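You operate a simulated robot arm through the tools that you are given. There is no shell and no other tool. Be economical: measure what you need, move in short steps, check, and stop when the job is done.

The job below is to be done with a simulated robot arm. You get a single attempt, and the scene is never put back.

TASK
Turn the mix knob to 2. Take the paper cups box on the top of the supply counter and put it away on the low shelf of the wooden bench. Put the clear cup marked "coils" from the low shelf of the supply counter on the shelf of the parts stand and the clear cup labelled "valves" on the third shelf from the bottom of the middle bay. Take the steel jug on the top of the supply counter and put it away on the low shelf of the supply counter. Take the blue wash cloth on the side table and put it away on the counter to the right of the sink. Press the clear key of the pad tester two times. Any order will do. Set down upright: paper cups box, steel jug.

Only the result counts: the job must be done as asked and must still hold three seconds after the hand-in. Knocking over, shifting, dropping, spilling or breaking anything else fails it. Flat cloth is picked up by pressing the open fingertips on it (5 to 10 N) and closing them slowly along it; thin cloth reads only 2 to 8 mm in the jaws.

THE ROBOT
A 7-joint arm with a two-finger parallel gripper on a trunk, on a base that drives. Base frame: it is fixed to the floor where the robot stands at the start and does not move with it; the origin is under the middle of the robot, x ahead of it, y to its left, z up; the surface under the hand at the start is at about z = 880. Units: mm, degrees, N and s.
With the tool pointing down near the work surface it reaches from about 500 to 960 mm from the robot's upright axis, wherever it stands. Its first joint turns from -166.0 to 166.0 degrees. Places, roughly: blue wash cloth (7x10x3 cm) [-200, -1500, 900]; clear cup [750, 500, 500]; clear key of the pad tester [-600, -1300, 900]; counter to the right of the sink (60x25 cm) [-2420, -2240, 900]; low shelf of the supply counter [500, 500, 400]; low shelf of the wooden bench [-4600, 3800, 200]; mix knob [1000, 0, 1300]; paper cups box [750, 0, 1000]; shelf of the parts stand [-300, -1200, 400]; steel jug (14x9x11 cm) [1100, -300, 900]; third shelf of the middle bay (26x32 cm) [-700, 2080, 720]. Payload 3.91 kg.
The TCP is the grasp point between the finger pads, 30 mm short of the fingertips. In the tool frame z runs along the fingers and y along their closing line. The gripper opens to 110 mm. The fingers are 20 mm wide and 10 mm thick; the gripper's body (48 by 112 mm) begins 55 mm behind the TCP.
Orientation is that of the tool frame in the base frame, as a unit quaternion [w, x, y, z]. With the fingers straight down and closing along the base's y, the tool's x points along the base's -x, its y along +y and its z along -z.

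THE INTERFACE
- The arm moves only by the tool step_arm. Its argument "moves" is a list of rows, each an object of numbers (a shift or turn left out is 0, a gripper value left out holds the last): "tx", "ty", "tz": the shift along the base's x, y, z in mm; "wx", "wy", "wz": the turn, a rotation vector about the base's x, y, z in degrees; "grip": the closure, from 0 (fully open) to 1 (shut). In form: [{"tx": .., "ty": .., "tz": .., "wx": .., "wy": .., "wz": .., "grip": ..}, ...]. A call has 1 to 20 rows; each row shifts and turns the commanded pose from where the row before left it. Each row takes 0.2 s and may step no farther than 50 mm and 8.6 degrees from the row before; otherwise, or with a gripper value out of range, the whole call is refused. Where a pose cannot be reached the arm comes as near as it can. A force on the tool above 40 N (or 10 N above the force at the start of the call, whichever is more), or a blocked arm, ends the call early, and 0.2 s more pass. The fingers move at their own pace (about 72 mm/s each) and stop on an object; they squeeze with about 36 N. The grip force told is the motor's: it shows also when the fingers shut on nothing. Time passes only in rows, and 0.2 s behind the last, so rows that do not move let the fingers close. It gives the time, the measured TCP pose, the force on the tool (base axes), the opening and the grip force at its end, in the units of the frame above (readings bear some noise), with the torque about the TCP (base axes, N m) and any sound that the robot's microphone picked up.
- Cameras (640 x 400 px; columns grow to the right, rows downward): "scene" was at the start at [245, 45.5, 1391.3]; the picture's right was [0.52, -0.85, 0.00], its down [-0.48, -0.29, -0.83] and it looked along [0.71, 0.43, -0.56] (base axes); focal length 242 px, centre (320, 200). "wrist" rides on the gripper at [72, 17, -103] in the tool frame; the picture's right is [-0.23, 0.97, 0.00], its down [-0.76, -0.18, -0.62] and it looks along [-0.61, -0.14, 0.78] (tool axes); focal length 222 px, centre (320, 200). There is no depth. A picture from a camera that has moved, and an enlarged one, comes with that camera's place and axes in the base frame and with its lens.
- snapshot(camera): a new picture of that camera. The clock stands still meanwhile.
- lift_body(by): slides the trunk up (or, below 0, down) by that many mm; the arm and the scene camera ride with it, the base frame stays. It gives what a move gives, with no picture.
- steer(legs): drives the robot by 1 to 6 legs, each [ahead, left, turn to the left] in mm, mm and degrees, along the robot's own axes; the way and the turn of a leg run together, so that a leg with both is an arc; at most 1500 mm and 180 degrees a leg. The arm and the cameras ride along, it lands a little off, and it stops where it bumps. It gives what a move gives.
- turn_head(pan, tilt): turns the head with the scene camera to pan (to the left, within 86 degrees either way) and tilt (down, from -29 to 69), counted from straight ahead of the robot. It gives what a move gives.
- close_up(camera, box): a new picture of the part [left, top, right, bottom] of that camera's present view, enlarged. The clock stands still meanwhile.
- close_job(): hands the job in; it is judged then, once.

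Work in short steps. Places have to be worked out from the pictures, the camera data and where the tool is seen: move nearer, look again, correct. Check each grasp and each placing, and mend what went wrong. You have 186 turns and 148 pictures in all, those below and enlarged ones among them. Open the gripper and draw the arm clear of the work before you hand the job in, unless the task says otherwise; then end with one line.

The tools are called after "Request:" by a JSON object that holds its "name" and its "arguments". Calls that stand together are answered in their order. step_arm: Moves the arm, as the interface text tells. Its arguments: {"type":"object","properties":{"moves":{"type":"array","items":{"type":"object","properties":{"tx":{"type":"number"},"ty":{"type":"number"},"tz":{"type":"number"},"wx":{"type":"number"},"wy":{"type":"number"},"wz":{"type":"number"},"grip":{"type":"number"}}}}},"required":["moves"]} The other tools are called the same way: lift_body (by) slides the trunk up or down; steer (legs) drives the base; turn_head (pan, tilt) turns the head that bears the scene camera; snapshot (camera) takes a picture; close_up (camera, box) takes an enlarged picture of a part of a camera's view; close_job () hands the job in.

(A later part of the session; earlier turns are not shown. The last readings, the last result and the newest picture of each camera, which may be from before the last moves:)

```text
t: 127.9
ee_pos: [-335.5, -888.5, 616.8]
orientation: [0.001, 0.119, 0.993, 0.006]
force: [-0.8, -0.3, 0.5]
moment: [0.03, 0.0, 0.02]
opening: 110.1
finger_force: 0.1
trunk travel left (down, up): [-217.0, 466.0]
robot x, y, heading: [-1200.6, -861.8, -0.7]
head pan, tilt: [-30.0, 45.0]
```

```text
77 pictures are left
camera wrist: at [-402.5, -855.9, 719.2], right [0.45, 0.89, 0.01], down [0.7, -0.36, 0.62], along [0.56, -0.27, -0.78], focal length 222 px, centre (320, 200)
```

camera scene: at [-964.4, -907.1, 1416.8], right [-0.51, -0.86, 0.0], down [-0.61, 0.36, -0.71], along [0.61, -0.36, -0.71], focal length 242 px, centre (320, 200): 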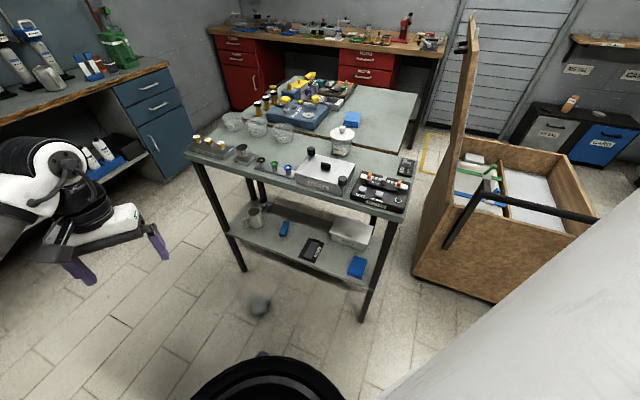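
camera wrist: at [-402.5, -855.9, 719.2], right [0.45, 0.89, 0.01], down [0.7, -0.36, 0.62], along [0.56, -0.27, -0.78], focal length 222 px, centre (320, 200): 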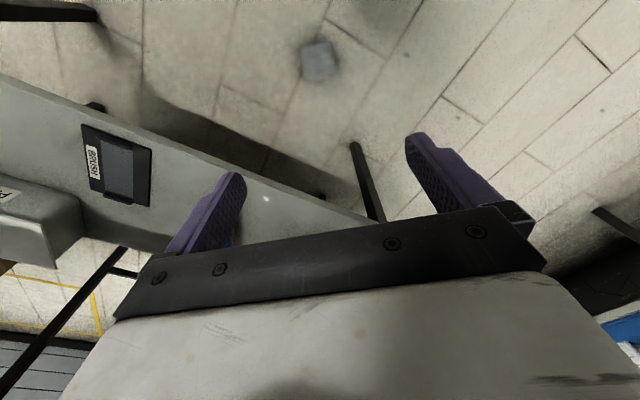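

Aligned over the cup (≈(−334, −883)). Lower trunk 130 more, then lower the hand by arm to z≈150.

Request:
{"name": "lift_body", "arguments": {"by": -130}}

Request:
{"name": "step_arm", "arguments": {"moves": [{"tz": -40, "ty": 2}, {"tz": -40, "ty": 2}, {"tz": -40}, {"tz": -40}, {"tz": -40}, {"tz": -40}, {"tz": -40}, {"tz": -40}, {}]}}

Request:
{"name": "snapshot", "arguments": {"camera": "wrist"}}

```text
t: 129.5
ee_pos: [-334.7, -888.2, 487.1]
orientation: [0.001, 0.119, 0.993, 0.006]
force: [1.0, 0.2, 0.1]
moment: [0.03, -0.02, -0.01]
opening: 110.2
finger_force: 0.1
trunk travel left (down, up): [-87.0, 596.0]
robot x, y, heading: [-1201.5, -859.4, -1.1]
head pan, tilt: [-30.0, 45.0]
```

```text
t: 130.8
ee_pos: [-294.3, -857.3, 428.9]
orientation: [0.097, 0.112, 0.988, 0.055]
force: [-0.5, -1.0, -0.2]
moment: [0.06, 0.01, -0.02]
opening: 110.0
finger_force: 0.0
trunk travel left (down, up): [-87.0, 596.0]
robot x, y, heading: [-1204.3, -862.7, -0.8]
head pan, tilt: [-30.0, 45.0]
stopped in row 6: the arm was blocked; the commanded pose is now the measured one
```

```text
76 pictures are left
camera wrist: at [-383.1, -834.2, 517.7], right [0.42, 0.89, 0.17], down [0.56, -0.4, 0.72], along [0.71, -0.21, -0.67], focal length 222 px, centre (320, 200)
```

wrist: 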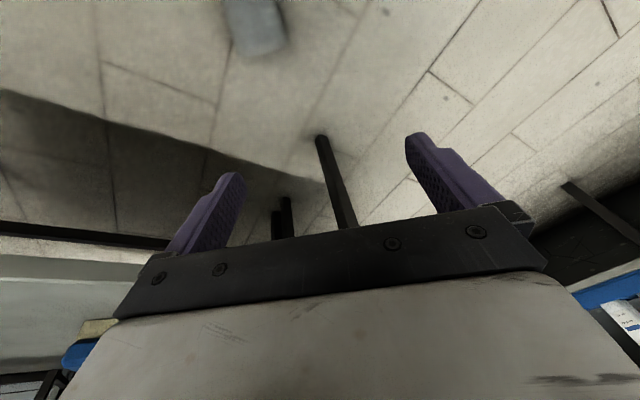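

Blocked by the low trunk again. I'll raise the trunk 250, restore the pose, form the final low arm shape there, and then lower the trunk rigidly.

Request:
{"name": "lift_body", "arguments": {"by": 250}}

Request:
{"name": "step_arm", "arguments": {"moves": [{"wx": -2.5, "wy": 5.85, "tx": -20, "ty": -13}, {"wx": -2.5, "wy": 5.85, "tx": -21, "ty": -13}, {"tz": -40}, {"tz": -40}, {"tz": -40}, {"tz": -40}, {"tz": -40}, {"tz": -40}, {"tz": -40}, {"tz": -40}, {"tz": -40}, {}]}}

Request:
{"name": "turn_head", "arguments": {"pan": -10, "tilt": 45}}

Request:
{"name": "snapshot", "arguments": {"camera": "scene"}}

```text
t: 133.4
ee_pos: [-296.6, -861.7, 624.5]
orientation: [0.073, 0.113, 0.99, 0.047]
force: [0.1, 0.2, 0.8]
moment: [0.0, 0.0, -0.01]
opening: 109.9
finger_force: 0.1
trunk travel left (down, up): [-337.0, 346.0]
robot x, y, heading: [-1204.0, -861.8, -1.0]
head pan, tilt: [-30.0, 45.0]
```

```text
t: 136.0
ee_pos: [-342.8, -883.7, 265.5]
orientation: [-0.022, 0.114, 0.993, -0.008]
force: [0.4, -0.5, 0.0]
moment: [0.0, -0.01, -0.01]
opening: 109.9
finger_force: 0.0
out of reach, approached as far as the arm can: row 11
trunk travel left (down, up): [-337.0, 346.0]
robot x, y, heading: [-1202.3, -861.3, -1.0]
head pan, tilt: [-30.0, 45.0]
```

```text
t: 136.8
ee_pos: [-342.9, -884.5, 267.0]
orientation: [-0.023, 0.113, 0.993, -0.007]
force: [-0.1, -0.8, 0.5]
moment: [0.0, 0.02, 0.02]
opening: 110.2
finger_force: 0.0
trunk travel left (down, up): [-337.0, 346.0]
robot x, y, heading: [-1203.6, -860.0, -1.0]
head pan, tilt: [-10.0, 45.0]
```

```text
75 pictures are left
camera scene: at [-954.3, -880.8, 1136.8], right [-0.19, -0.98, 0.0], down [-0.69, 0.13, -0.71], along [0.69, -0.13, -0.71], focal length 242 px, centre (320, 200)
```

scene: 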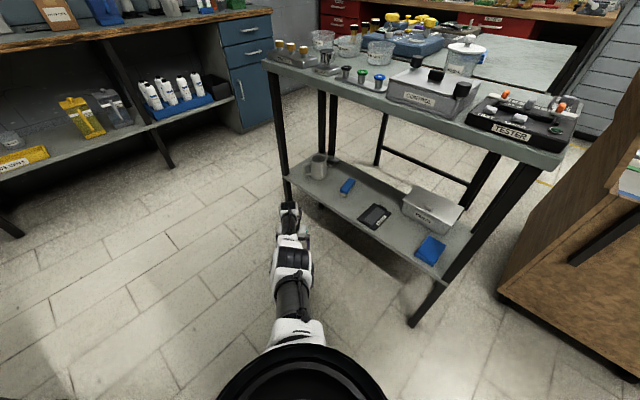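

Good shape: arm nearly straight. Lower the trunk by 130 and check with the wrist camera.

Request:
{"name": "lift_body", "arguments": {"by": -130}}

Request:
{"name": "snapshot", "arguments": {"camera": "wrist"}}

```text
t: 138.4
ee_pos: [-341.4, -885.1, 136.2]
orientation: [-0.021, 0.113, 0.993, -0.008]
force: [0.6, -0.3, -0.5]
moment: [-0.01, 0.02, 0.0]
opening: 110.2
finger_force: 0.0
trunk travel left (down, up): [-207.0, 476.0]
robot x, y, heading: [-1203.4, -859.4, -1.1]
head pan, tilt: [-10.0, 45.0]
```

```text
74 pictures are left
camera wrist: at [-405.3, -851.1, 241.0], right [0.44, 0.9, -0.03], down [0.73, -0.34, 0.59], along [0.52, -0.28, -0.8], focal length 222 px, centre (320, 200)
```

wrist: 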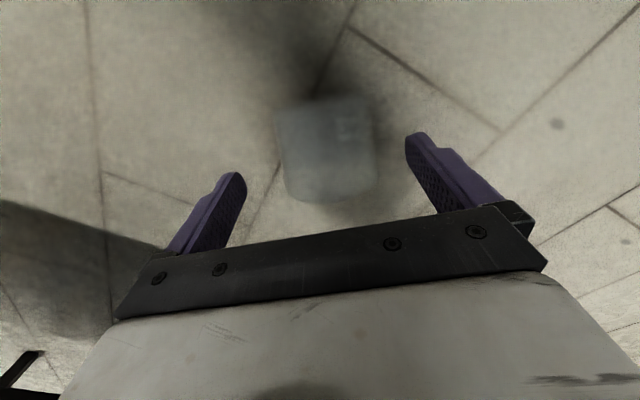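

Cup is well centred. Enlarge to determine which end is the rim.

Request:
{"name": "close_up", "arguments": {"camera": "wrist", "box": [250, 80, 410, 220]}}

```text
2.86 times, centred on (330, 150) of wrist
camera zoom: at [-405.3, -851.1, 241.0], right [0.44, 0.9, -0.03], down [0.73, -0.34, 0.59], along [0.52, -0.28, -0.8], focal length 635 px, centre (291, 343)
```

zoom: 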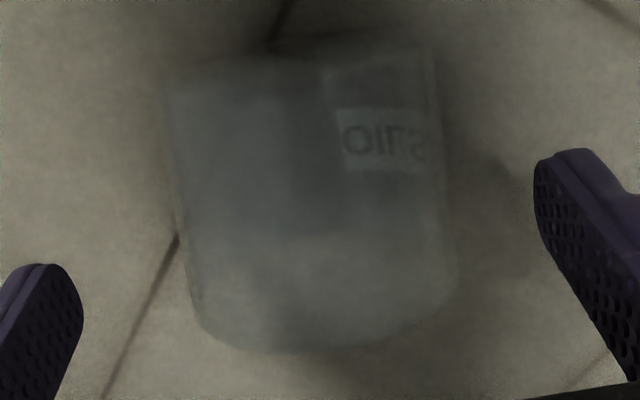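

Rim points away, base toward me, as judged. Lower to z ≈ 42 and grip.

Request:
{"name": "lift_body", "arguments": {"by": -93}}

Request:
{"name": "step_arm", "arguments": {"moves": [{"tx": 5}, {"grip": 1}, {}, {}, {}]}}

Request:
{"name": "snapshot", "arguments": {"camera": "wrist"}}

```text
t: 139.7
ee_pos: [-319.5, -883.7, 98.8]
orientation: [0.005, 0.114, 0.993, -0.005]
force: [0.6, 1.1, -0.2]
moment: [0.04, 0.0, -0.02]
opening: 109.9
finger_force: 0.1
trunk travel left (down, up): [-114.0, 569.0]
robot x, y, heading: [-1205.8, -860.7, -0.9]
head pan, tilt: [-10.0, 45.0]
```

```text
t: 141.1
ee_pos: [-308.1, -883.8, 109.8]
orientation: [0.014, 0.114, 0.993, -0.003]
force: [0.1, 0.7, -0.6]
moment: [0.03, -0.03, 0.01]
opening: 74.9
finger_force: 36.1
out of reach, approached as far as the arm can: row 1
trunk travel left (down, up): [-114.0, 569.0]
robot x, y, heading: [-1202.8, -858.4, -1.0]
head pan, tilt: [-10.0, 45.0]
stopped in row 5: the arm was blocked; the commanded pose is now the measured one
```

```text
72 pictures are left
camera wrist: at [-379.3, -850.6, 209.6], right [0.44, 0.9, 0.0], down [0.68, -0.34, 0.64], along [0.58, -0.28, -0.76], focal length 222 px, centre (320, 200)
```

wrist: 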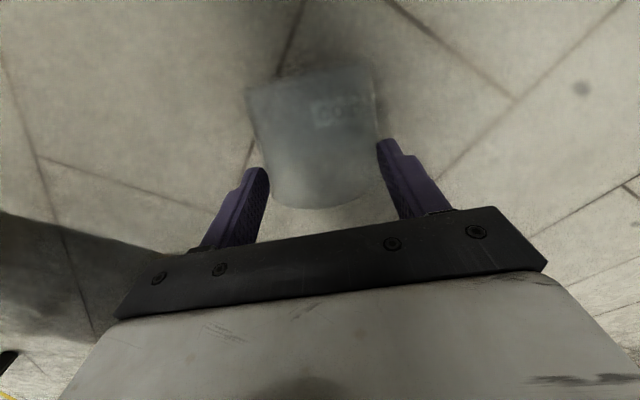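

The elbow hits the base at this trunk height. Release, raise trunk, drive 90 mm closer so the arm can reach down more steeply.

Request:
{"name": "step_arm", "arguments": {"moves": [{"grip": 0}, {}, {}]}}

Request:
{"name": "lift_body", "arguments": {"by": 150}}

Request:
{"name": "steer", "arguments": {"legs": [[100, 0, 0]]}}

Request:
{"name": "step_arm", "arguments": {"moves": [{"tx": -43, "wy": 1.7}, {"tx": -43}, {"tx": -43}, {}]}}

Request:
{"name": "snapshot", "arguments": {"camera": "wrist"}}

```text
t: 142.1
ee_pos: [-301.3, -883.1, 116.6]
orientation: [0.022, 0.114, 0.993, -0.001]
force: [-0.9, 1.2, -0.3]
moment: [0.01, -0.01, 0.03]
opening: 110.2
finger_force: 0.0
trunk travel left (down, up): [-114.0, 569.0]
robot x, y, heading: [-1204.9, -863.8, -0.7]
head pan, tilt: [-10.0, 45.0]
stopped in row 3: the arm was blocked; the commanded pose is now the measured one
```

```text
t: 143.9
ee_pos: [-312.3, -883.0, 230.0]
orientation: [0.005, 0.114, 0.993, -0.004]
force: [-0.1, 0.0, -0.5]
moment: [0.01, 0.06, -0.05]
opening: 110.1
finger_force: 0.1
trunk travel left (down, up): [-264.0, 419.0]
robot x, y, heading: [-1202.2, -863.9, -1.2]
head pan, tilt: [-10.0, 45.0]
```

```text
t: 145.0
ee_pos: [-214.0, -882.0, 229.6]
orientation: [0.005, 0.113, 0.994, -0.004]
force: [-0.7, 0.0, -1.4]
moment: [0.0, 0.0, 0.0]
opening: 110.1
finger_force: 0.1
trunk travel left (down, up): [-264.0, 419.0]
robot x, y, heading: [-1108.5, -862.6, -0.8]
head pan, tilt: [-10.0, 45.0]
```

```text
t: 146.2
ee_pos: [-302.0, -875.7, 276.1]
orientation: [0.03, 0.113, 0.993, 0.005]
force: [-1.3, -0.1, -0.8]
moment: [-0.03, -0.04, 0.02]
opening: 110.1
finger_force: 0.1
trunk travel left (down, up): [-264.0, 419.0]
robot x, y, heading: [-1107.1, -862.9, -0.7]
head pan, tilt: [-10.0, 45.0]
stopped in row 4: the arm was blocked; the commanded pose is now the measured one
```

```text
71 pictures are left
camera wrist: at [-375.8, -845.1, 373.9], right [0.44, 0.9, 0.03], down [0.66, -0.35, 0.66], along [0.61, -0.27, -0.75], focal length 222 px, centre (320, 200)
```

wrist: 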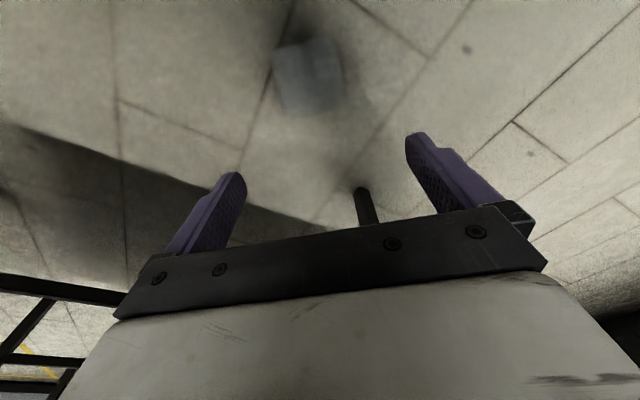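

Need the arm shape formed at a higher trunk. Raise trunk 330, drive closer, form the steep arm shape, then descend rigidly.

Request:
{"name": "lift_body", "arguments": {"by": 330}}

Request:
{"name": "steer", "arguments": {"legs": [[92, 0, 0]]}}

Request:
{"name": "step_arm", "arguments": {"moves": [{"tx": -40, "ty": -2, "wy": 4, "wx": -0.5}, {"tx": -40, "ty": -2}, {"tx": -40, "ty": -2}, {"tz": -40}, {"tz": -40}, {"tz": -40}, {"tz": -40}, {"tz": -40}, {}]}}

```text
t: 149.5
ee_pos: [-305.6, -877.5, 598.7]
orientation: [0.026, 0.113, 0.993, 0.004]
force: [0.3, 0.7, 0.2]
moment: [-0.03, 0.03, 0.01]
opening: 109.8
finger_force: 0.1
trunk travel left (down, up): [-594.0, 89.0]
robot x, y, heading: [-1101.9, -859.3, -0.8]
head pan, tilt: [-10.0, 45.0]
```

```text
t: 150.6
ee_pos: [-212.6, -878.3, 599.9]
orientation: [0.024, 0.113, 0.993, 0.005]
force: [-0.4, -0.5, -0.3]
moment: [-0.02, -0.01, 0.01]
opening: 109.9
finger_force: 0.1
trunk travel left (down, up): [-594.0, 89.0]
robot x, y, heading: [-1016.0, -863.0, -0.8]
head pan, tilt: [-10.0, 45.0]
```

```text
t: 152.6
ee_pos: [-334.3, -886.1, 399.4]
orientation: [-0.008, 0.112, 0.994, -0.005]
force: [-0.8, 0.3, 0.2]
moment: [-0.02, 0.01, -0.01]
opening: 110.2
finger_force: 0.1
trunk travel left (down, up): [-594.0, 89.0]
robot x, y, heading: [-1008.5, -864.5, -0.6]
head pan, tilt: [-10.0, 45.0]
```

Good. Lower 75 more by arm, then lower the trunk 200 and check.

Request:
{"name": "step_arm", "arguments": {"moves": [{"tz": -40}, {"tz": -35}, {}]}}

Request:
{"name": "lift_body", "arguments": {"by": -200}}

Request:
{"name": "snapshot", "arguments": {"camera": "wrist"}}

```text
t: 153.4
ee_pos: [-333.5, -886.2, 327.0]
orientation: [-0.008, 0.113, 0.994, -0.004]
force: [0.0, 0.2, 0.6]
moment: [0.0, -0.01, 0.0]
opening: 110.1
finger_force: 0.1
trunk travel left (down, up): [-594.0, 89.0]
robot x, y, heading: [-1015.7, -865.0, -0.5]
head pan, tilt: [-10.0, 45.0]
```

```text
t: 155.6
ee_pos: [-333.3, -885.2, 126.0]
orientation: [-0.009, 0.112, 0.994, -0.004]
force: [-0.1, 0.4, -0.2]
moment: [-0.01, 0.0, -0.02]
opening: 109.9
finger_force: 0.1
trunk travel left (down, up): [-394.0, 289.0]
robot x, y, heading: [-1014.1, -867.9, -0.7]
head pan, tilt: [-10.0, 45.0]
```

```text
70 pictures are left
camera wrist: at [-398.9, -852.6, 229.6], right [0.44, 0.9, -0.01], down [0.71, -0.34, 0.61], along [0.55, -0.28, -0.79], focal length 222 px, centre (320, 200)
```

wrist: 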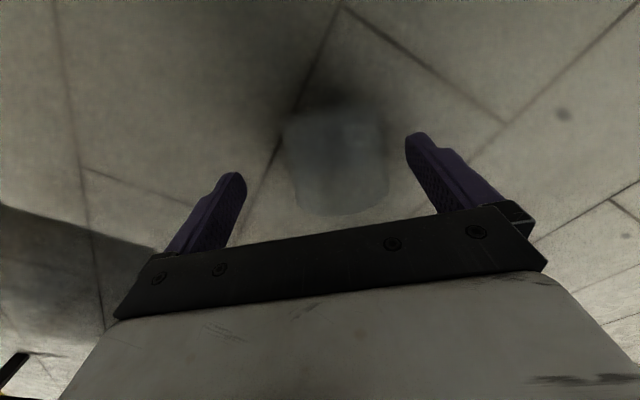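

The cup was nudged ~27 mm forward; centre ≈ (−305, −884). Drive 25 mm ahead, lower the trunk to z≈42 and grip.

Request:
{"name": "steer", "arguments": {"legs": [[25, 3, 0]]}}

Request:
{"name": "lift_body", "arguments": {"by": -84}}

Request:
{"name": "snapshot", "arguments": {"camera": "wrist"}}

```text
t: 156.4
ee_pos: [-308.1, -881.3, 126.8]
orientation: [-0.009, 0.114, 0.993, -0.005]
force: [-0.7, -0.9, -0.1]
moment: [0.03, 0.0, 0.03]
opening: 109.8
finger_force: 0.1
trunk travel left (down, up): [-394.0, 289.0]
robot x, y, heading: [-988.8, -862.0, -0.9]
head pan, tilt: [-10.0, 45.0]
```

```text
t: 157.6
ee_pos: [-294.4, -883.5, 57.4]
orientation: [0.002, 0.114, 0.993, -0.003]
force: [-0.5, -0.8, 0.3]
moment: [-0.03, -0.02, 0.02]
opening: 109.8
finger_force: 0.0
trunk travel left (down, up): [-310.0, 373.0]
robot x, y, heading: [-988.5, -862.3, -0.9]
head pan, tilt: [-10.0, 45.0]
```

```text
69 pictures are left
camera wrist: at [-362.7, -850.0, 158.4], right [0.44, 0.9, 0.0], down [0.7, -0.34, 0.63], along [0.56, -0.28, -0.78], focal length 222 px, centre (320, 200)
```

wrist: 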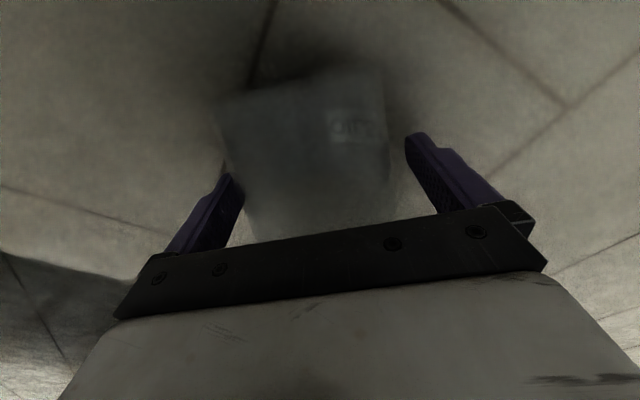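

The elbow grazes the base again and the hand is ~8 mm off laterally. Raise a bit, drive 45 mm closer, recentre, then lower with the arm.

Request:
{"name": "lift_body", "arguments": {"by": 55}}

Request:
{"name": "steer", "arguments": {"legs": [[45, 0, 0]]}}

Request:
{"name": "step_arm", "arguments": {"moves": [{"tx": -28, "ty": -4}, {"tx": -28, "ty": -4}, {}]}}

Request:
{"name": "snapshot", "arguments": {"camera": "wrist"}}

```text
t: 158.5
ee_pos: [-309.2, -883.2, 96.6]
orientation: [-0.01, 0.113, 0.994, -0.005]
force: [0.1, -1.1, 0.0]
moment: [-0.02, 0.02, 0.01]
opening: 110.3
finger_force: 0.1
trunk travel left (down, up): [-365.0, 318.0]
robot x, y, heading: [-989.2, -859.7, -0.7]
head pan, tilt: [-10.0, 45.0]
```

```text
t: 159.4
ee_pos: [-261.7, -883.9, 97.8]
orientation: [-0.008, 0.113, 0.994, -0.004]
force: [0.2, 0.1, 0.7]
moment: [0.0, -0.02, 0.01]
opening: 110.2
finger_force: 0.1
trunk travel left (down, up): [-365.0, 318.0]
robot x, y, heading: [-943.8, -864.6, -0.6]
head pan, tilt: [-10.0, 45.0]
```

```text
t: 160.2
ee_pos: [-211.9, -888.4, 187.1]
orientation: [0.072, 0.111, 0.991, 0.007]
force: [0.7, -0.7, 0.7]
moment: [0.01, 0.01, -0.02]
opening: 110.2
finger_force: 0.1
trunk travel left (down, up): [-365.0, 318.0]
robot x, y, heading: [-941.9, -862.7, -0.9]
head pan, tilt: [-10.0, 45.0]
stopped in row 3: the arm was blocked; the commanded pose is now the measured one
```

```text
68 pictures are left
camera wrist: at [-294.3, -855.9, 278.4], right [0.43, 0.9, 0.06], down [0.61, -0.34, 0.72], along [0.67, -0.28, -0.69], focal length 222 px, centre (320, 200)
```

wrist: 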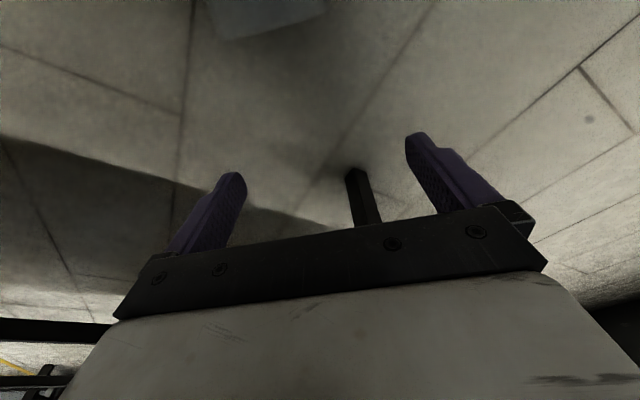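

Moving inward while low jams the elbow against the base front. I'll raise the trunk, stand ~110 mm farther back, form a straighter arm shape, and lower rigidly to z≈50.

Request:
{"name": "lift_body", "arguments": {"by": 210}}

Request:
{"name": "steer", "arguments": {"legs": [[-108, 0, 0]]}}

Request:
{"name": "step_arm", "arguments": {"moves": [{"tz": 20, "wy": 4.1}, {"tz": 20, "wy": 4.1}, {}]}}

```text
t: 162.4
ee_pos: [-213.1, -888.8, 370.3]
orientation: [0.063, 0.112, 0.992, 0.005]
force: [-0.5, 0.6, -0.5]
moment: [0.0, -0.03, 0.03]
opening: 109.7
finger_force: 0.0
trunk travel left (down, up): [-575.0, 108.0]
robot x, y, heading: [-943.2, -862.5, -0.8]
head pan, tilt: [-10.0, 45.0]
```

```text
t: 163.6
ee_pos: [-321.4, -888.2, 372.1]
orientation: [0.063, 0.112, 0.992, 0.006]
force: [-0.3, 0.3, 0.1]
moment: [0.0, 0.03, -0.03]
opening: 110.1
finger_force: 0.0
trunk travel left (down, up): [-575.0, 108.0]
robot x, y, heading: [-1051.2, -860.3, -0.9]
head pan, tilt: [-10.0, 45.0]
```

```text
t: 164.4
ee_pos: [-320.6, -888.8, 411.2]
orientation: [-0.009, 0.112, 0.994, -0.003]
force: [0.2, -0.2, 0.0]
moment: [0.01, -0.03, -0.01]
opening: 109.9
finger_force: 0.0
trunk travel left (down, up): [-575.0, 108.0]
robot x, y, heading: [-1051.1, -862.2, -0.8]
head pan, tilt: [-10.0, 45.0]
```

Set the shape: +17 mm in x, down 45, then lower trunk 240 and check.

Request:
{"name": "step_arm", "arguments": {"moves": [{"tx": 17, "tz": -25}, {"tz": -20}, {}]}}

Request:
{"name": "lift_body", "arguments": {"by": -240}}

Request:
{"name": "snapshot", "arguments": {"camera": "wrist"}}

```text
t: 165.2
ee_pos: [-303.8, -888.8, 364.6]
orientation: [-0.008, 0.112, 0.994, -0.003]
force: [0.8, -0.4, 0.0]
moment: [-0.01, 0.01, 0.03]
opening: 109.8
finger_force: 0.0
trunk travel left (down, up): [-575.0, 108.0]
robot x, y, heading: [-1051.1, -860.5, -0.8]
head pan, tilt: [-10.0, 45.0]
```

```text
t: 167.7
ee_pos: [-302.9, -887.6, 124.5]
orientation: [-0.009, 0.112, 0.994, -0.004]
force: [1.0, 0.7, 0.2]
moment: [0.0, -0.02, -0.01]
opening: 110.2
finger_force: 0.0
trunk travel left (down, up): [-335.0, 348.0]
robot x, y, heading: [-1047.6, -856.6, -0.9]
head pan, tilt: [-10.0, 45.0]
```

```text
67 pictures are left
camera wrist: at [-369.1, -855.2, 228.8], right [0.44, 0.9, -0.01], down [0.71, -0.34, 0.61], along [0.55, -0.28, -0.79], focal length 222 px, centre (320, 200)
```

wrist: 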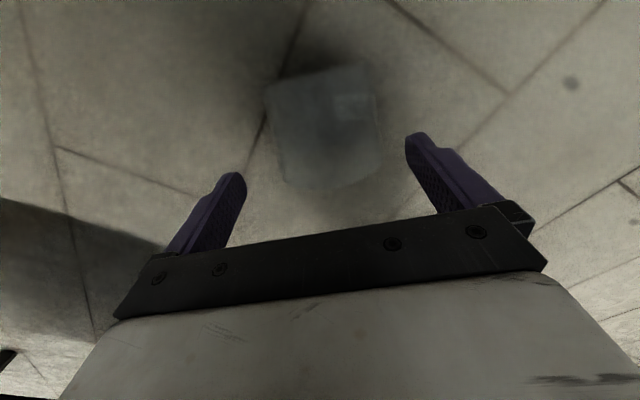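

The cup is centred within ~6 mm. Shift 5 mm and lower the trunk 76 to z≈48, then grip.

Request:
{"name": "step_arm", "arguments": {"moves": [{"ty": 5, "tx": -2}, {}]}}

Request:
{"name": "lift_body", "arguments": {"by": -76}}

Request:
{"name": "step_arm", "arguments": {"moves": [{"grip": 1}, {}, {}, {}]}}

Request:
{"name": "snapshot", "arguments": {"camera": "wrist"}}

```text
t: 168.3
ee_pos: [-305.9, -883.1, 126.6]
orientation: [-0.008, 0.112, 0.994, -0.004]
force: [1.3, -0.5, 0.0]
moment: [-0.01, 0.03, 0.0]
opening: 110.1
finger_force: 0.1
trunk travel left (down, up): [-335.0, 348.0]
robot x, y, heading: [-1053.7, -860.3, -0.8]
head pan, tilt: [-10.0, 45.0]
```

```text
t: 169.4
ee_pos: [-305.6, -883.4, 49.1]
orientation: [-0.007, 0.112, 0.994, -0.004]
force: [-0.9, 1.1, -0.5]
moment: [-0.04, -0.02, 0.01]
opening: 109.7
finger_force: 0.0
trunk travel left (down, up): [-259.0, 424.0]
robot x, y, heading: [-1050.8, -860.1, -0.6]
head pan, tilt: [-10.0, 45.0]
```

```text
t: 170.4
ee_pos: [-305.9, -882.7, 49.0]
orientation: [-0.008, 0.113, 0.994, -0.004]
force: [-0.8, 0.2, 1.1]
moment: [0.01, 0.02, 0.01]
opening: 90.2
finger_force: 36.1
trunk travel left (down, up): [-259.0, 424.0]
robot x, y, heading: [-1047.7, -862.4, -0.9]
head pan, tilt: [-10.0, 45.0]
```

```text
66 pictures are left
camera wrist: at [-371.6, -850.1, 152.4], right [0.44, 0.9, -0.01], down [0.71, -0.34, 0.61], along [0.55, -0.28, -0.79], focal length 222 px, centre (320, 200)
```

wrist: 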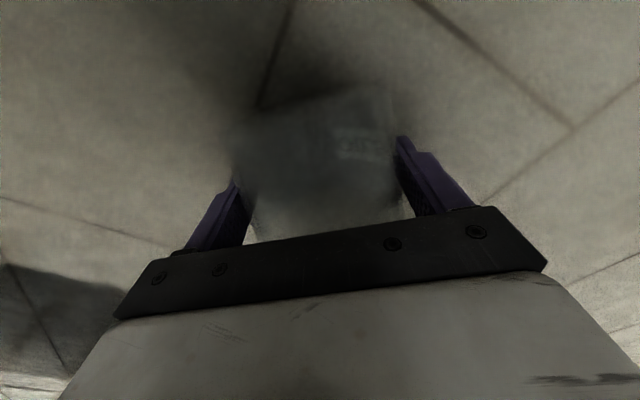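

Grip reads 90 mm/36 N. Lift rigidly by raising the trunk 260 and verify.

Request:
{"name": "lift_body", "arguments": {"by": 260}}

Request:
{"name": "snapshot", "arguments": {"camera": "wrist"}}

```text
t: 173.1
ee_pos: [-306.0, -883.8, 308.8]
orientation: [-0.008, 0.112, 0.994, -0.004]
force: [0.5, -0.5, -1.1]
moment: [0.02, 0.01, -0.01]
opening: 90.0
finger_force: 36.3
trunk travel left (down, up): [-519.0, 164.0]
robot x, y, heading: [-1051.5, -861.9, -0.6]
head pan, tilt: [-10.0, 45.0]
```

```text
65 pictures are left
camera wrist: at [-371.6, -850.1, 412.2], right [0.44, 0.9, -0.01], down [0.71, -0.34, 0.61], along [0.55, -0.28, -0.79], focal length 222 px, centre (320, 200)
```

wrist: 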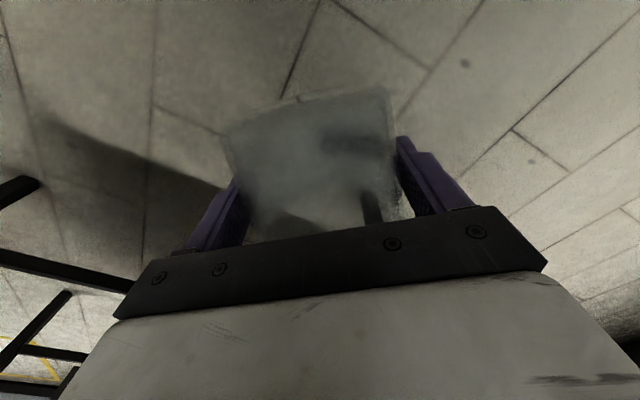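

Held. Enlarge to double-check which end is the open rim.

Request:
{"name": "close_up", "arguments": {"camera": "wrist", "box": [200, 70, 430, 250]}}

```text
2.22 times, centred on (315, 160) of wrist
camera zoom: at [-371.6, -850.1, 412.2], right [0.44, 0.9, -0.01], down [0.71, -0.34, 0.61], along [0.55, -0.28, -0.79], focal length 494 px, centre (331, 289)
```

zoom: 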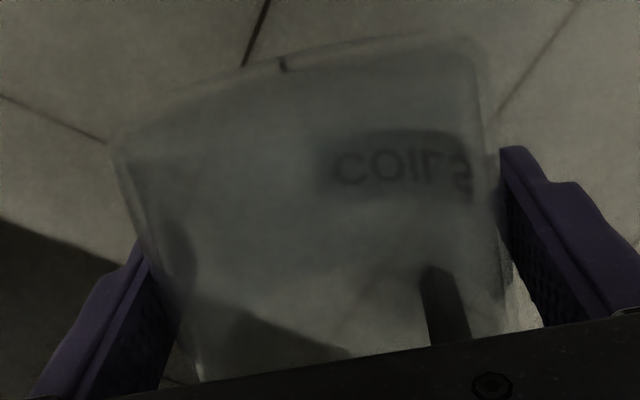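

Zoom in on the label to settle orientation.

Request:
{"name": "close_up", "arguments": {"camera": "wrist", "box": [310, 110, 378, 148]}}

```text
9.41 times, centred on (344, 129) of wrist
camera zoom: at [-371.6, -850.1, 412.2], right [0.44, 0.9, -0.01], down [0.71, -0.34, 0.61], along [0.55, -0.28, -0.79], focal length 2091 px, centre (94, 868)
```

zoom: 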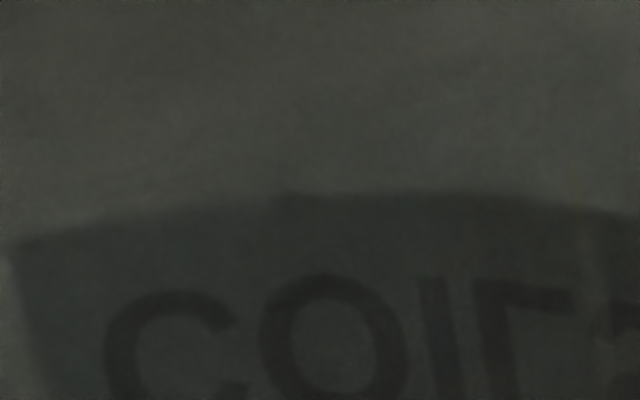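

The L shows as Γ (vertical mirror): seen through, rim forward — as wanted. Pitch the tool up to horizontal while raising, making the cup upright.

Request:
{"name": "step_arm", "arguments": {"moves": [{"tz": 40}, {"tz": 20, "wx": -1.78, "wy": -7.8}, {"tz": 20, "wx": -1.78, "wy": -7.8}, {"tz": 20, "wx": -1.78, "wy": -7.8}, {"tz": 20, "wx": -1.78, "wy": -7.8}, {"tz": 20, "wx": -1.78, "wy": -7.8}, {"tz": 20, "wx": -1.78, "wy": -7.8}, {"tz": 20, "wx": -1.78, "wy": -7.8}, {"tz": 20, "wx": -1.78, "wy": -7.8}, {}]}}

Request:
{"name": "snapshot", "arguments": {"camera": "scene"}}

```text
t: 175.3
ee_pos: [-306.0, -883.8, 510.4]
orientation: [0.521, 0.098, 0.846, -0.062]
force: [0.8, 0.0, -0.5]
moment: [0.01, 0.0, 0.03]
opening: 90.2
finger_force: 35.6
trunk travel left (down, up): [-519.0, 164.0]
robot x, y, heading: [-1052.1, -859.6, -0.8]
head pan, tilt: [-10.0, 45.0]
```

```text
62 pictures are left
camera scene: at [-800.3, -879.2, 1318.8], right [-0.19, -0.98, 0.0], down [-0.69, 0.13, -0.71], along [0.69, -0.13, -0.71], focal length 242 px, centre (320, 200)
```

scene: 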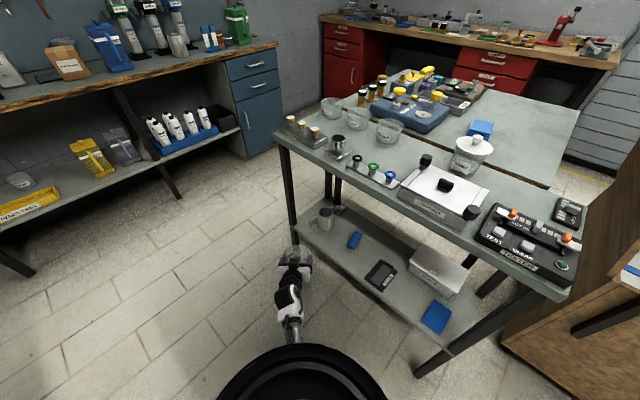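

Works well. The shelf height triangulates to ≈425. Level the cup (20° more pitch), then move over the shelf spot at z 510.

Request:
{"name": "step_arm", "arguments": {"moves": [{"wx": -1.49, "wy": -6.5}, {"wx": -1.49, "wy": -6.5}, {"wx": -1.49, "wy": -6.5}, {"tx": 22, "ty": -30.4}, {"tx": 22, "ty": -30.4}, {"tx": 22, "ty": -30.4}, {"tx": 22, "ty": -30.4}, {}]}}

Request:
{"name": "snapshot", "arguments": {"camera": "wrist"}}

Request:
{"name": "close_up", "arguments": {"camera": "scene", "box": [240, 160, 480, 340]}}

```text
t: 177.1
ee_pos: [-217.1, -997.6, 512.2]
orientation: [0.662, 0.087, 0.741, -0.073]
force: [0.1, -0.1, -0.7]
moment: [-0.01, -0.01, 0.01]
opening: 89.7
finger_force: 35.7
out of reach, approached as far as the arm can: row 7
trunk travel left (down, up): [-519.0, 164.0]
robot x, y, heading: [-1049.4, -860.1, -0.5]
head pan, tilt: [-10.0, 45.0]
```

```text
61 pictures are left
camera wrist: at [-322.2, -954.8, 451.6], right [0.25, 0.94, 0.23], down [-0.56, -0.06, 0.83], along [0.79, -0.33, 0.51], focal length 222 px, centre (320, 200)
```

wrist: 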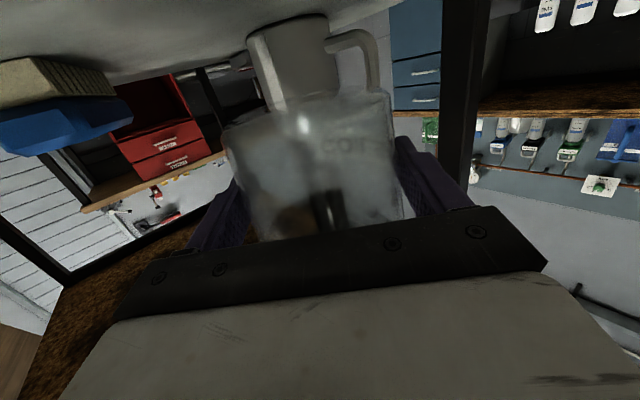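

```text
2.22 times, centred on (360, 250) of scene
camera zoom: at [-800.4, -879.9, 1318.8], right [-0.19, -0.98, 0.0], down [-0.69, 0.13, -0.71], along [0.69, -0.13, -0.71], focal length 538 px, centre (231, 89)
```

zoom: 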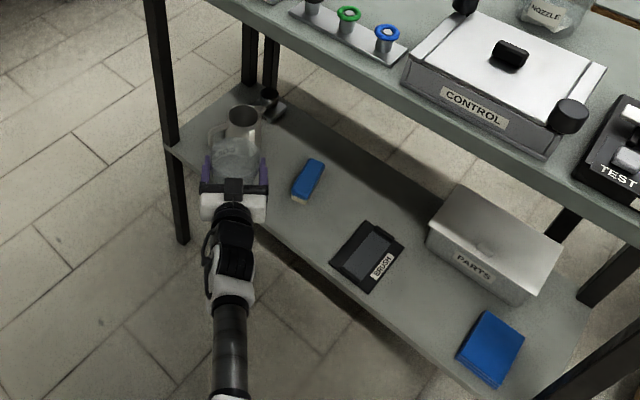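

Spot chosen at (−200, −1038), clear of pitcher (≥16 mm) and brush. Lower the trunk 25 for reach, then extend the last 43 mm.

Request:
{"name": "lift_body", "arguments": {"by": -25}}

Request:
{"name": "step_arm", "arguments": {"moves": [{"tx": 8, "ty": -20}, {"tx": 8, "ty": -20}, {}]}}

Request:
{"name": "close_up", "arguments": {"camera": "scene", "box": [270, 180, 400, 280]}}

```text
t: 177.8
ee_pos: [-217.6, -998.6, 488.4]
orientation: [0.662, 0.088, 0.74, -0.075]
force: [0.4, 0.0, -0.4]
moment: [-0.02, 0.03, -0.04]
opening: 89.6
finger_force: 36.2
trunk travel left (down, up): [-494.0, 189.0]
robot x, y, heading: [-1049.0, -863.4, -0.7]
head pan, tilt: [-10.0, 45.0]
```

```text
t: 178.6
ee_pos: [-202.0, -1039.0, 489.9]
orientation: [0.662, 0.089, 0.74, -0.075]
force: [-1.0, -0.4, -0.4]
moment: [0.01, -0.01, 0.0]
opening: 90.0
finger_force: 35.9
trunk travel left (down, up): [-494.0, 189.0]
robot x, y, heading: [-1047.6, -864.1, -0.9]
head pan, tilt: [-10.0, 45.0]
```

```text
4.00 times, centred on (335, 230) of scene
camera zoom: at [-800.3, -879.2, 1293.8], right [-0.19, -0.98, 0.0], down [-0.69, 0.13, -0.71], along [0.69, -0.13, -0.71], focal length 968 px, centre (260, 80)
```

zoom: 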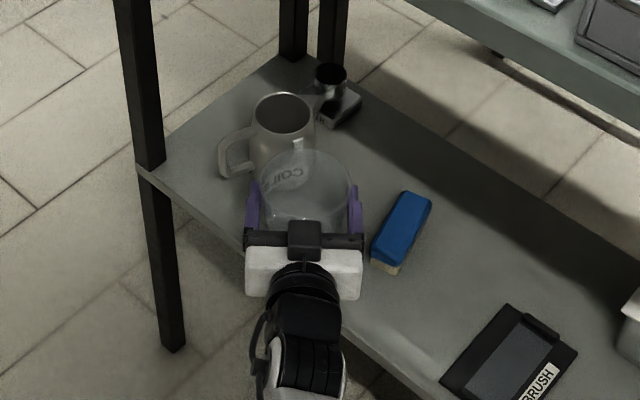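

Position looks good. Lower in small steps until contact shows.

Request:
{"name": "step_arm", "arguments": {"moves": [{"tz": -6}, {"tz": -6}, {"tz": -5}, {}]}}

Request:
{"name": "step_arm", "arguments": {"moves": [{"tz": -4}, {"tz": -4}, {}]}}

```text
t: 179.6
ee_pos: [-202.3, -1038.8, 472.5]
orientation: [0.662, 0.088, 0.741, -0.074]
force: [0.0, 0.4, -0.6]
moment: [-0.03, 0.06, 0.0]
opening: 90.1
finger_force: 35.8
trunk travel left (down, up): [-494.0, 189.0]
robot x, y, heading: [-1049.5, -859.9, -0.7]
head pan, tilt: [-10.0, 45.0]
```

```text
t: 180.4
ee_pos: [-201.3, -1038.2, 465.4]
orientation: [0.662, 0.088, 0.74, -0.074]
force: [1.1, 0.8, 3.9]
moment: [-0.12, -0.13, 0.04]
opening: 89.8
finger_force: 36.1
trunk travel left (down, up): [-494.0, 189.0]
robot x, y, heading: [-1052.3, -860.0, -0.9]
head pan, tilt: [-10.0, 45.0]
```

Contact (≈4 N). Ease 1.5 mm more and open slightly to 100 mm, then back off along the tool axis.

Request:
{"name": "step_arm", "arguments": {"moves": [{"tz": -1.5}, {"grip": 0.09}, {}, {}, {}]}}

Request:
{"name": "snapshot", "arguments": {"camera": "wrist"}}

```text
t: 181.6
ee_pos: [-201.3, -1037.7, 461.4]
orientation: [0.662, 0.088, 0.741, -0.074]
force: [-1.1, 0.5, 0.6]
moment: [0.03, 0.0, -0.01]
opening: 100.0
finger_force: 0.0
trunk travel left (down, up): [-494.0, 189.0]
robot x, y, heading: [-1047.4, -858.7, -0.7]
head pan, tilt: [-10.0, 45.0]
```

```text
58 pictures are left
camera wrist: at [-306.2, -996.3, 400.9], right [0.25, 0.94, 0.23], down [-0.56, -0.06, 0.83], along [0.79, -0.34, 0.51], focal length 222 px, centre (320, 200)
```

wrist: 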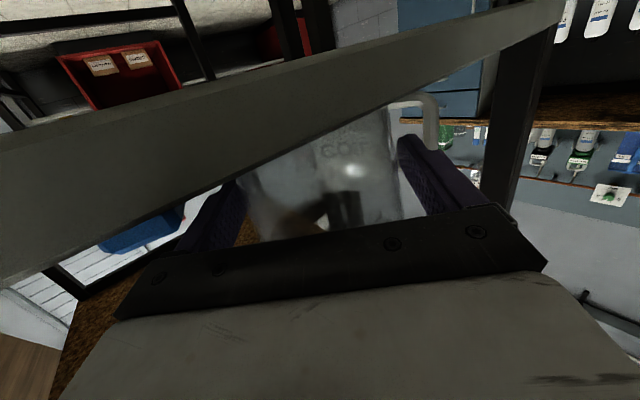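

Released. Back straight out 160 mm and inspect.

Request:
{"name": "step_arm", "arguments": {"moves": [{"tx": -19.5, "ty": 4.5}, {"tx": -39, "ty": 9}, {"tx": -39, "ty": 9}, {"tx": -39, "ty": 9}, {}]}}

Request:
{"name": "close_up", "arguments": {"camera": "scene", "box": [270, 180, 400, 280]}}

```text
t: 182.8
ee_pos: [-338.6, -1006.5, 460.9]
orientation: [0.661, 0.088, 0.741, -0.075]
force: [-0.5, 0.3, 0.0]
moment: [0.0, 0.0, -0.02]
opening: 100.2
finger_force: 0.0
trunk travel left (down, up): [-494.0, 189.0]
robot x, y, heading: [-1049.0, -859.2, -0.8]
head pan, tilt: [-10.0, 45.0]
```

```text
4.00 times, centred on (335, 230) of scene
camera zoom: at [-800.3, -879.2, 1293.8], right [-0.19, -0.98, 0.0], down [-0.69, 0.13, -0.71], along [0.69, -0.13, -0.71], focal length 968 px, centre (260, 80)
```

zoom: 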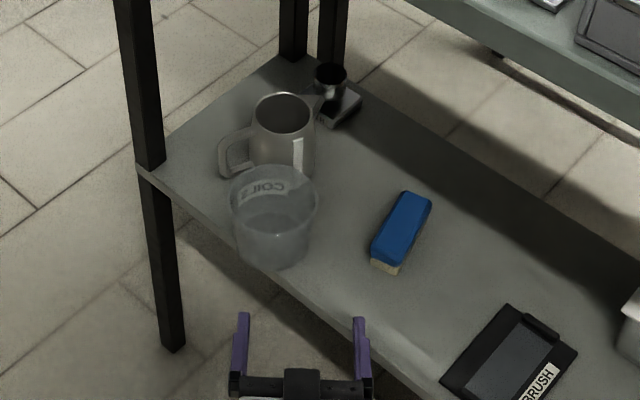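

The cup was dragged back ~35 mm toward the front edge on release. I'll open fully, realign, regrip and put it deeper.

Request:
{"name": "step_arm", "arguments": {"moves": [{"tx": 7, "ty": 32, "grip": 0}, {}, {"tx": 29, "ty": -6.7}, {"tx": 29, "ty": -6.7}, {"tx": 29, "ty": -6.7}, {}]}}

Request:
{"name": "close_up", "arguments": {"camera": "scene", "box": [270, 180, 400, 280]}}

```text
t: 184.2
ee_pos: [-243.7, -994.5, 462.8]
orientation: [0.662, 0.089, 0.74, -0.075]
force: [-0.2, -0.4, -0.1]
moment: [0.0, -0.01, 0.05]
opening: 110.1
finger_force: 0.1
trunk travel left (down, up): [-494.0, 189.0]
robot x, y, heading: [-1051.0, -858.4, -0.8]
head pan, tilt: [-10.0, 45.0]
```

```text
4.00 times, centred on (335, 230) of scene
camera zoom: at [-800.3, -879.2, 1293.8], right [-0.19, -0.98, 0.0], down [-0.69, 0.13, -0.71], along [0.69, -0.13, -0.71], focal length 968 px, centre (260, 80)
```

zoom: 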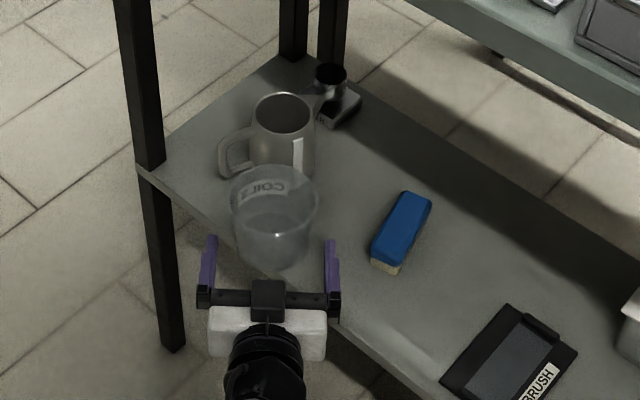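

Aligned. Advance 36 mm and close.

Request:
{"name": "step_arm", "arguments": {"moves": [{"tx": 17, "ty": -5.5}, {"tx": 17, "ty": -5.5}, {}, {"grip": 1}, {}, {}, {}]}}

Request:
{"name": "step_arm", "arguments": {"moves": [{"tz": 6}, {"tz": 8}, {}]}}

Request:
{"name": "close_up", "arguments": {"camera": "scene", "box": [270, 180, 400, 280]}}

```text
t: 185.8
ee_pos: [-209.6, -1004.5, 461.9]
orientation: [0.662, 0.089, 0.741, -0.075]
force: [0.1, 0.0, 0.1]
moment: [-0.01, 0.0, 0.01]
opening: 85.4
finger_force: 36.1
trunk travel left (down, up): [-494.0, 189.0]
robot x, y, heading: [-1050.3, -857.7, -0.7]
head pan, tilt: [-10.0, 45.0]
```

```text
t: 186.6
ee_pos: [-210.5, -1003.9, 475.2]
orientation: [0.662, 0.088, 0.741, -0.075]
force: [-0.6, 0.6, 0.9]
moment: [0.0, 0.02, -0.04]
opening: 85.2
finger_force: 36.2
trunk travel left (down, up): [-494.0, 189.0]
robot x, y, heading: [-1050.9, -863.6, -0.7]
head pan, tilt: [-10.0, 45.0]
```

```text
4.00 times, centred on (335, 230) of scene
camera zoom: at [-800.3, -879.2, 1293.8], right [-0.19, -0.98, 0.0], down [-0.69, 0.13, -0.71], along [0.69, -0.13, -0.71], focal length 968 px, centre (260, 80)
```

zoom: 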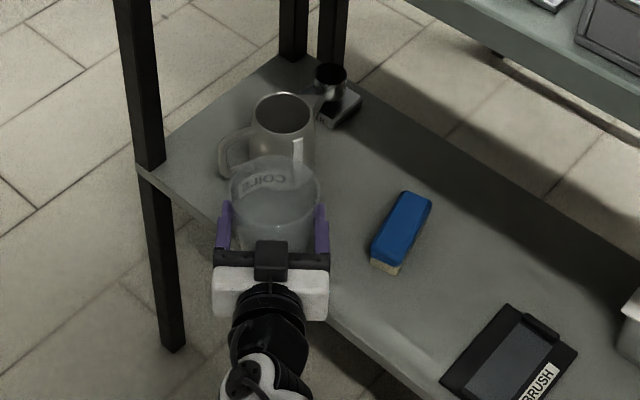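

Held. Move (+10, −33), lower to contact, then open fully.

Request:
{"name": "step_arm", "arguments": {"moves": [{"tx": 5, "ty": -16.5}, {"tx": 5, "ty": -16.5}, {}, {"tz": -6}, {"tz": -6}, {"tz": -2}, {}]}}

Request:
{"name": "step_arm", "arguments": {"moves": [{"grip": 0.12}, {}, {"grip": 0}, {}, {}]}}

Request:
{"name": "close_up", "arguments": {"camera": "scene", "box": [270, 180, 400, 280]}}

```text
t: 188.2
ee_pos: [-200.9, -1038.8, 461.5]
orientation: [0.662, 0.088, 0.741, -0.074]
force: [0.1, -0.3, 0.2]
moment: [-0.02, -0.01, 0.0]
opening: 85.2
finger_force: 36.2
trunk travel left (down, up): [-494.0, 189.0]
robot x, y, heading: [-1051.1, -859.7, -0.9]
head pan, tilt: [-10.0, 45.0]
```

```text
t: 189.4
ee_pos: [-201.5, -1038.4, 462.0]
orientation: [0.662, 0.089, 0.741, -0.075]
force: [1.0, 0.6, -0.7]
moment: [0.01, 0.0, -0.01]
opening: 109.9
finger_force: 0.0
trunk travel left (down, up): [-494.0, 189.0]
robot x, y, heading: [-1052.0, -860.5, -0.6]
head pan, tilt: [-10.0, 45.0]
```

```text
4.00 times, centred on (335, 230) of scene
camera zoom: at [-800.3, -879.2, 1293.8], right [-0.19, -0.98, 0.0], down [-0.69, 0.13, -0.71], along [0.69, -0.13, -0.71], focal length 968 px, centre (260, 80)
```

zoom: 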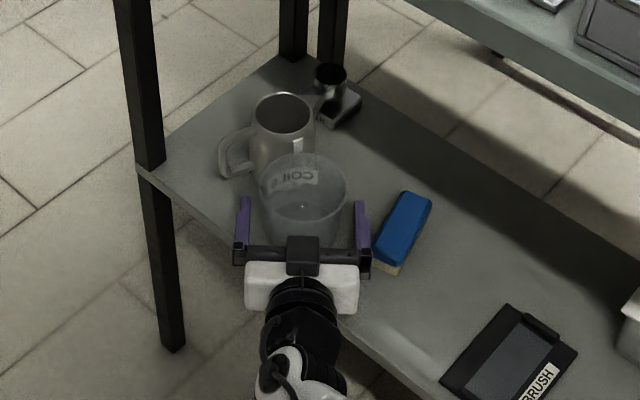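

Cup stands free between the fingers. Withdraw along the tool axis.

Request:
{"name": "step_arm", "arguments": {"moves": [{"tx": -19.5, "ty": 4.5}, {"tx": -39, "ty": 9}, {"tx": -39, "ty": 9}, {"tx": -39, "ty": 9}, {}]}}

Request:
{"name": "close_up", "arguments": {"camera": "scene", "box": [270, 180, 400, 280]}}

```text
t: 190.6
ee_pos: [-335.5, -1005.5, 461.7]
orientation: [0.662, 0.089, 0.741, -0.075]
force: [0.4, 0.5, 0.6]
moment: [0.01, 0.03, -0.02]
opening: 110.3
finger_force: 0.1
trunk travel left (down, up): [-494.0, 189.0]
robot x, y, heading: [-1046.6, -863.3, -0.7]
head pan, tilt: [-10.0, 45.0]
```

```text
4.00 times, centred on (335, 230) of scene
camera zoom: at [-800.3, -879.2, 1293.8], right [-0.19, -0.98, 0.0], down [-0.69, 0.13, -0.71], along [0.69, -0.13, -0.71], focal length 968 px, centre (260, 80)
```

zoom: 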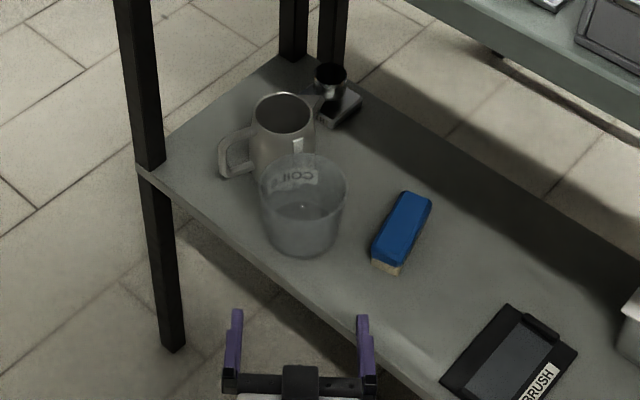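

The coils cup stands securely on the shelf. Next the tester: raise the hand while pitching it down, then view the tester's keys.

Request:
{"name": "step_arm", "arguments": {"moves": [{"tz": 40, "tx": -5}, {"tz": 40, "wx": 1.78, "wy": 7.8}, {"tz": 40, "wx": 1.78, "wy": 7.8}, {"tz": 40, "wx": 1.78, "wy": 7.8}, {"tz": 40, "wx": 1.78, "wy": 7.8}, {"tz": 40, "wx": 1.78, "wy": 7.8}, {"tz": 40, "wx": 1.78, "wy": 7.8}, {"tz": 40, "wx": 1.78, "wy": 7.8}, {"tz": 40, "wx": 1.78, "wy": 7.8}, {"tz": 40, "wx": 1.78, "wy": 7.8}, {"tz": 40, "wx": 1.78, "wy": 7.8}, {"tz": 40, "wx": 0.7, "wy": 3.1}, {"grip": 1}, {}, {}]}}

Request:
{"name": "lift_body", "arguments": {"by": 130}}

Request:
{"name": "turn_head", "arguments": {"pan": -35, "tilt": 45}}

Request:
{"name": "snapshot", "arguments": {"camera": "scene"}}

```text
t: 193.8
ee_pos: [-342.0, -1007.3, 940.6]
orientation: [0.002, 0.116, 0.993, -0.004]
force: [0.2, 0.3, -1.4]
moment: [0.0, -0.01, 0.03]
opening: 0.3
finger_force: 3.4
trunk travel left (down, up): [-494.0, 189.0]
robot x, y, heading: [-1054.1, -857.2, -0.6]
head pan, tilt: [-10.0, 45.0]
```

```text
t: 195.4
ee_pos: [-343.0, -1008.3, 1070.2]
orientation: [0.002, 0.116, 0.993, -0.004]
force: [-0.3, -0.4, 0.4]
moment: [-0.04, -0.01, -0.01]
opening: 0.3
finger_force: 36.2
trunk travel left (down, up): [-624.0, 59.0]
robot x, y, heading: [-1047.4, -860.6, -0.9]
head pan, tilt: [-10.0, 45.0]
```

```text
t: 196.3
ee_pos: [-341.4, -1009.0, 1072.3]
orientation: [0.003, 0.116, 0.993, -0.003]
force: [0.0, -1.2, 0.2]
moment: [0.02, -0.03, 0.01]
opening: 0.1
finger_force: 36.2
trunk travel left (down, up): [-624.0, 59.0]
robot x, y, heading: [-1047.1, -857.5, -0.7]
head pan, tilt: [-35.0, 45.0]
```

```text
52 pictures are left
camera scene: at [-814.2, -911.5, 1423.8], right [-0.58, -0.81, 0.0], down [-0.57, 0.41, -0.71], along [0.57, -0.41, -0.71], focal length 242 px, centre (320, 200)
```

scene: 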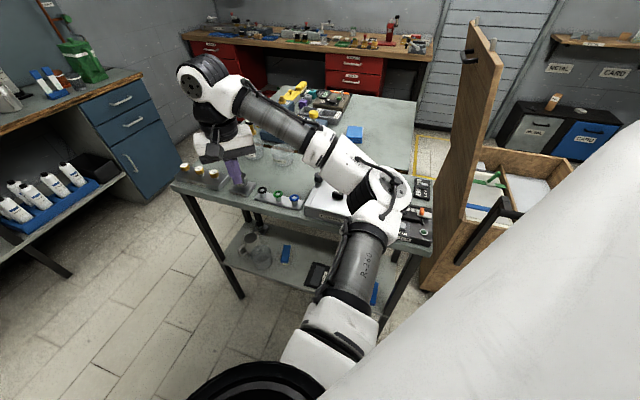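

The arm hides the tester; move the hand over it (z≈1070) and look with the wrist camera.

Request:
{"name": "step_arm", "arguments": {"moves": [{"tx": -23, "ty": -25, "wz": -4}, {"tx": -23, "ty": -25, "wz": -4}, {"tx": -23, "ty": -25, "wz": -4}, {"tx": -23, "ty": -25, "wz": -4}, {"tx": -23, "ty": -25, "wz": -4}, {"tx": -23, "ty": -25, "wz": -4}, {"tx": -23, "ty": -25, "wz": -4}, {"tx": -23, "ty": -25, "wz": -4}, {"tx": -23, "ty": -25, "wz": -4}, {"tx": -23, "ty": -25, "wz": -4}, {}]}}

Request:
{"name": "snapshot", "arguments": {"camera": "wrist"}}

```text
t: 198.7
ee_pos: [-573.5, -1258.8, 1073.0]
orientation: [0.001, 0.449, 0.894, -0.004]
force: [0.3, -0.5, -0.8]
moment: [0.02, 0.02, -0.01]
opening: 0.1
finger_force: 36.1
trunk travel left (down, up): [-624.0, 59.0]
robot x, y, heading: [-1049.0, -861.3, -0.7]
head pan, tilt: [-35.0, 45.0]
```

```text
51 pictures are left
camera wrist: at [-604.6, -1189.9, 1174.8], right [0.92, 0.4, -0.01], down [0.31, -0.71, 0.63], along [0.25, -0.58, -0.78], focal length 222 px, centre (320, 200)
```

wrist: 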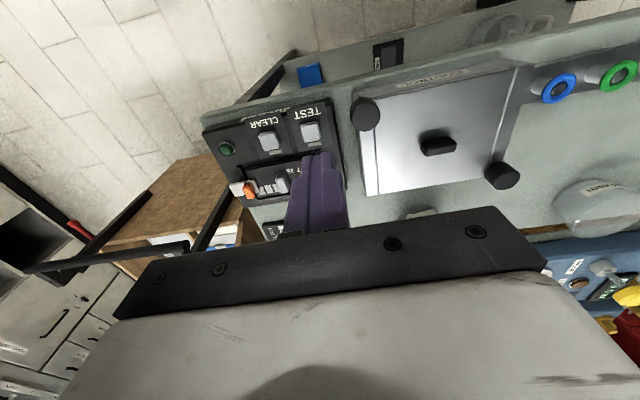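

CLEAR key is at about (−618, −1322). Move over it at z≈990 and check alignment.

Request:
{"name": "step_arm", "arguments": {"moves": [{"tx": -15, "ty": -21, "tz": -20}, {"tx": -15, "ty": -21, "tz": -20}, {"tx": -15, "ty": -21, "tz": -20}, {"tz": -25}, {}]}}

Request:
{"name": "close_up", "arguments": {"camera": "wrist", "box": [200, 60, 440, 210]}}

```text
t: 199.9
ee_pos: [-617.5, -1321.1, 984.5]
orientation: [0.001, 0.448, 0.894, -0.005]
force: [0.4, -0.7, 0.6]
moment: [-0.04, 0.0, -0.02]
opening: 0.0
finger_force: 36.2
trunk travel left (down, up): [-624.0, 59.0]
robot x, y, heading: [-1046.9, -862.3, -0.8]
head pan, tilt: [-35.0, 45.0]
```

```text
2.67 times, centred on (320, 135) of wrist
camera zoom: at [-647.6, -1252.9, 1087.1], right [0.92, 0.4, -0.01], down [0.31, -0.71, 0.63], along [0.25, -0.58, -0.78], focal length 592 px, centre (320, 373)
```

zoom: 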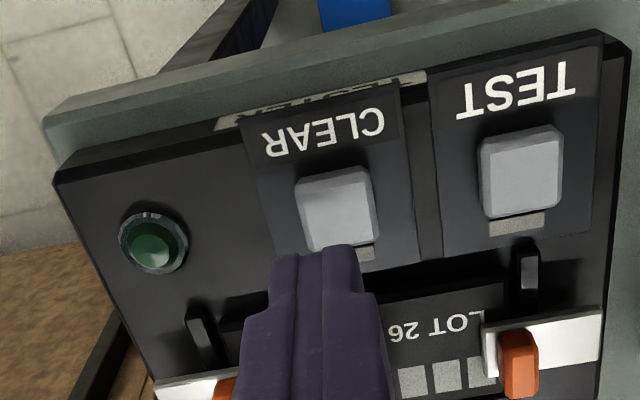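

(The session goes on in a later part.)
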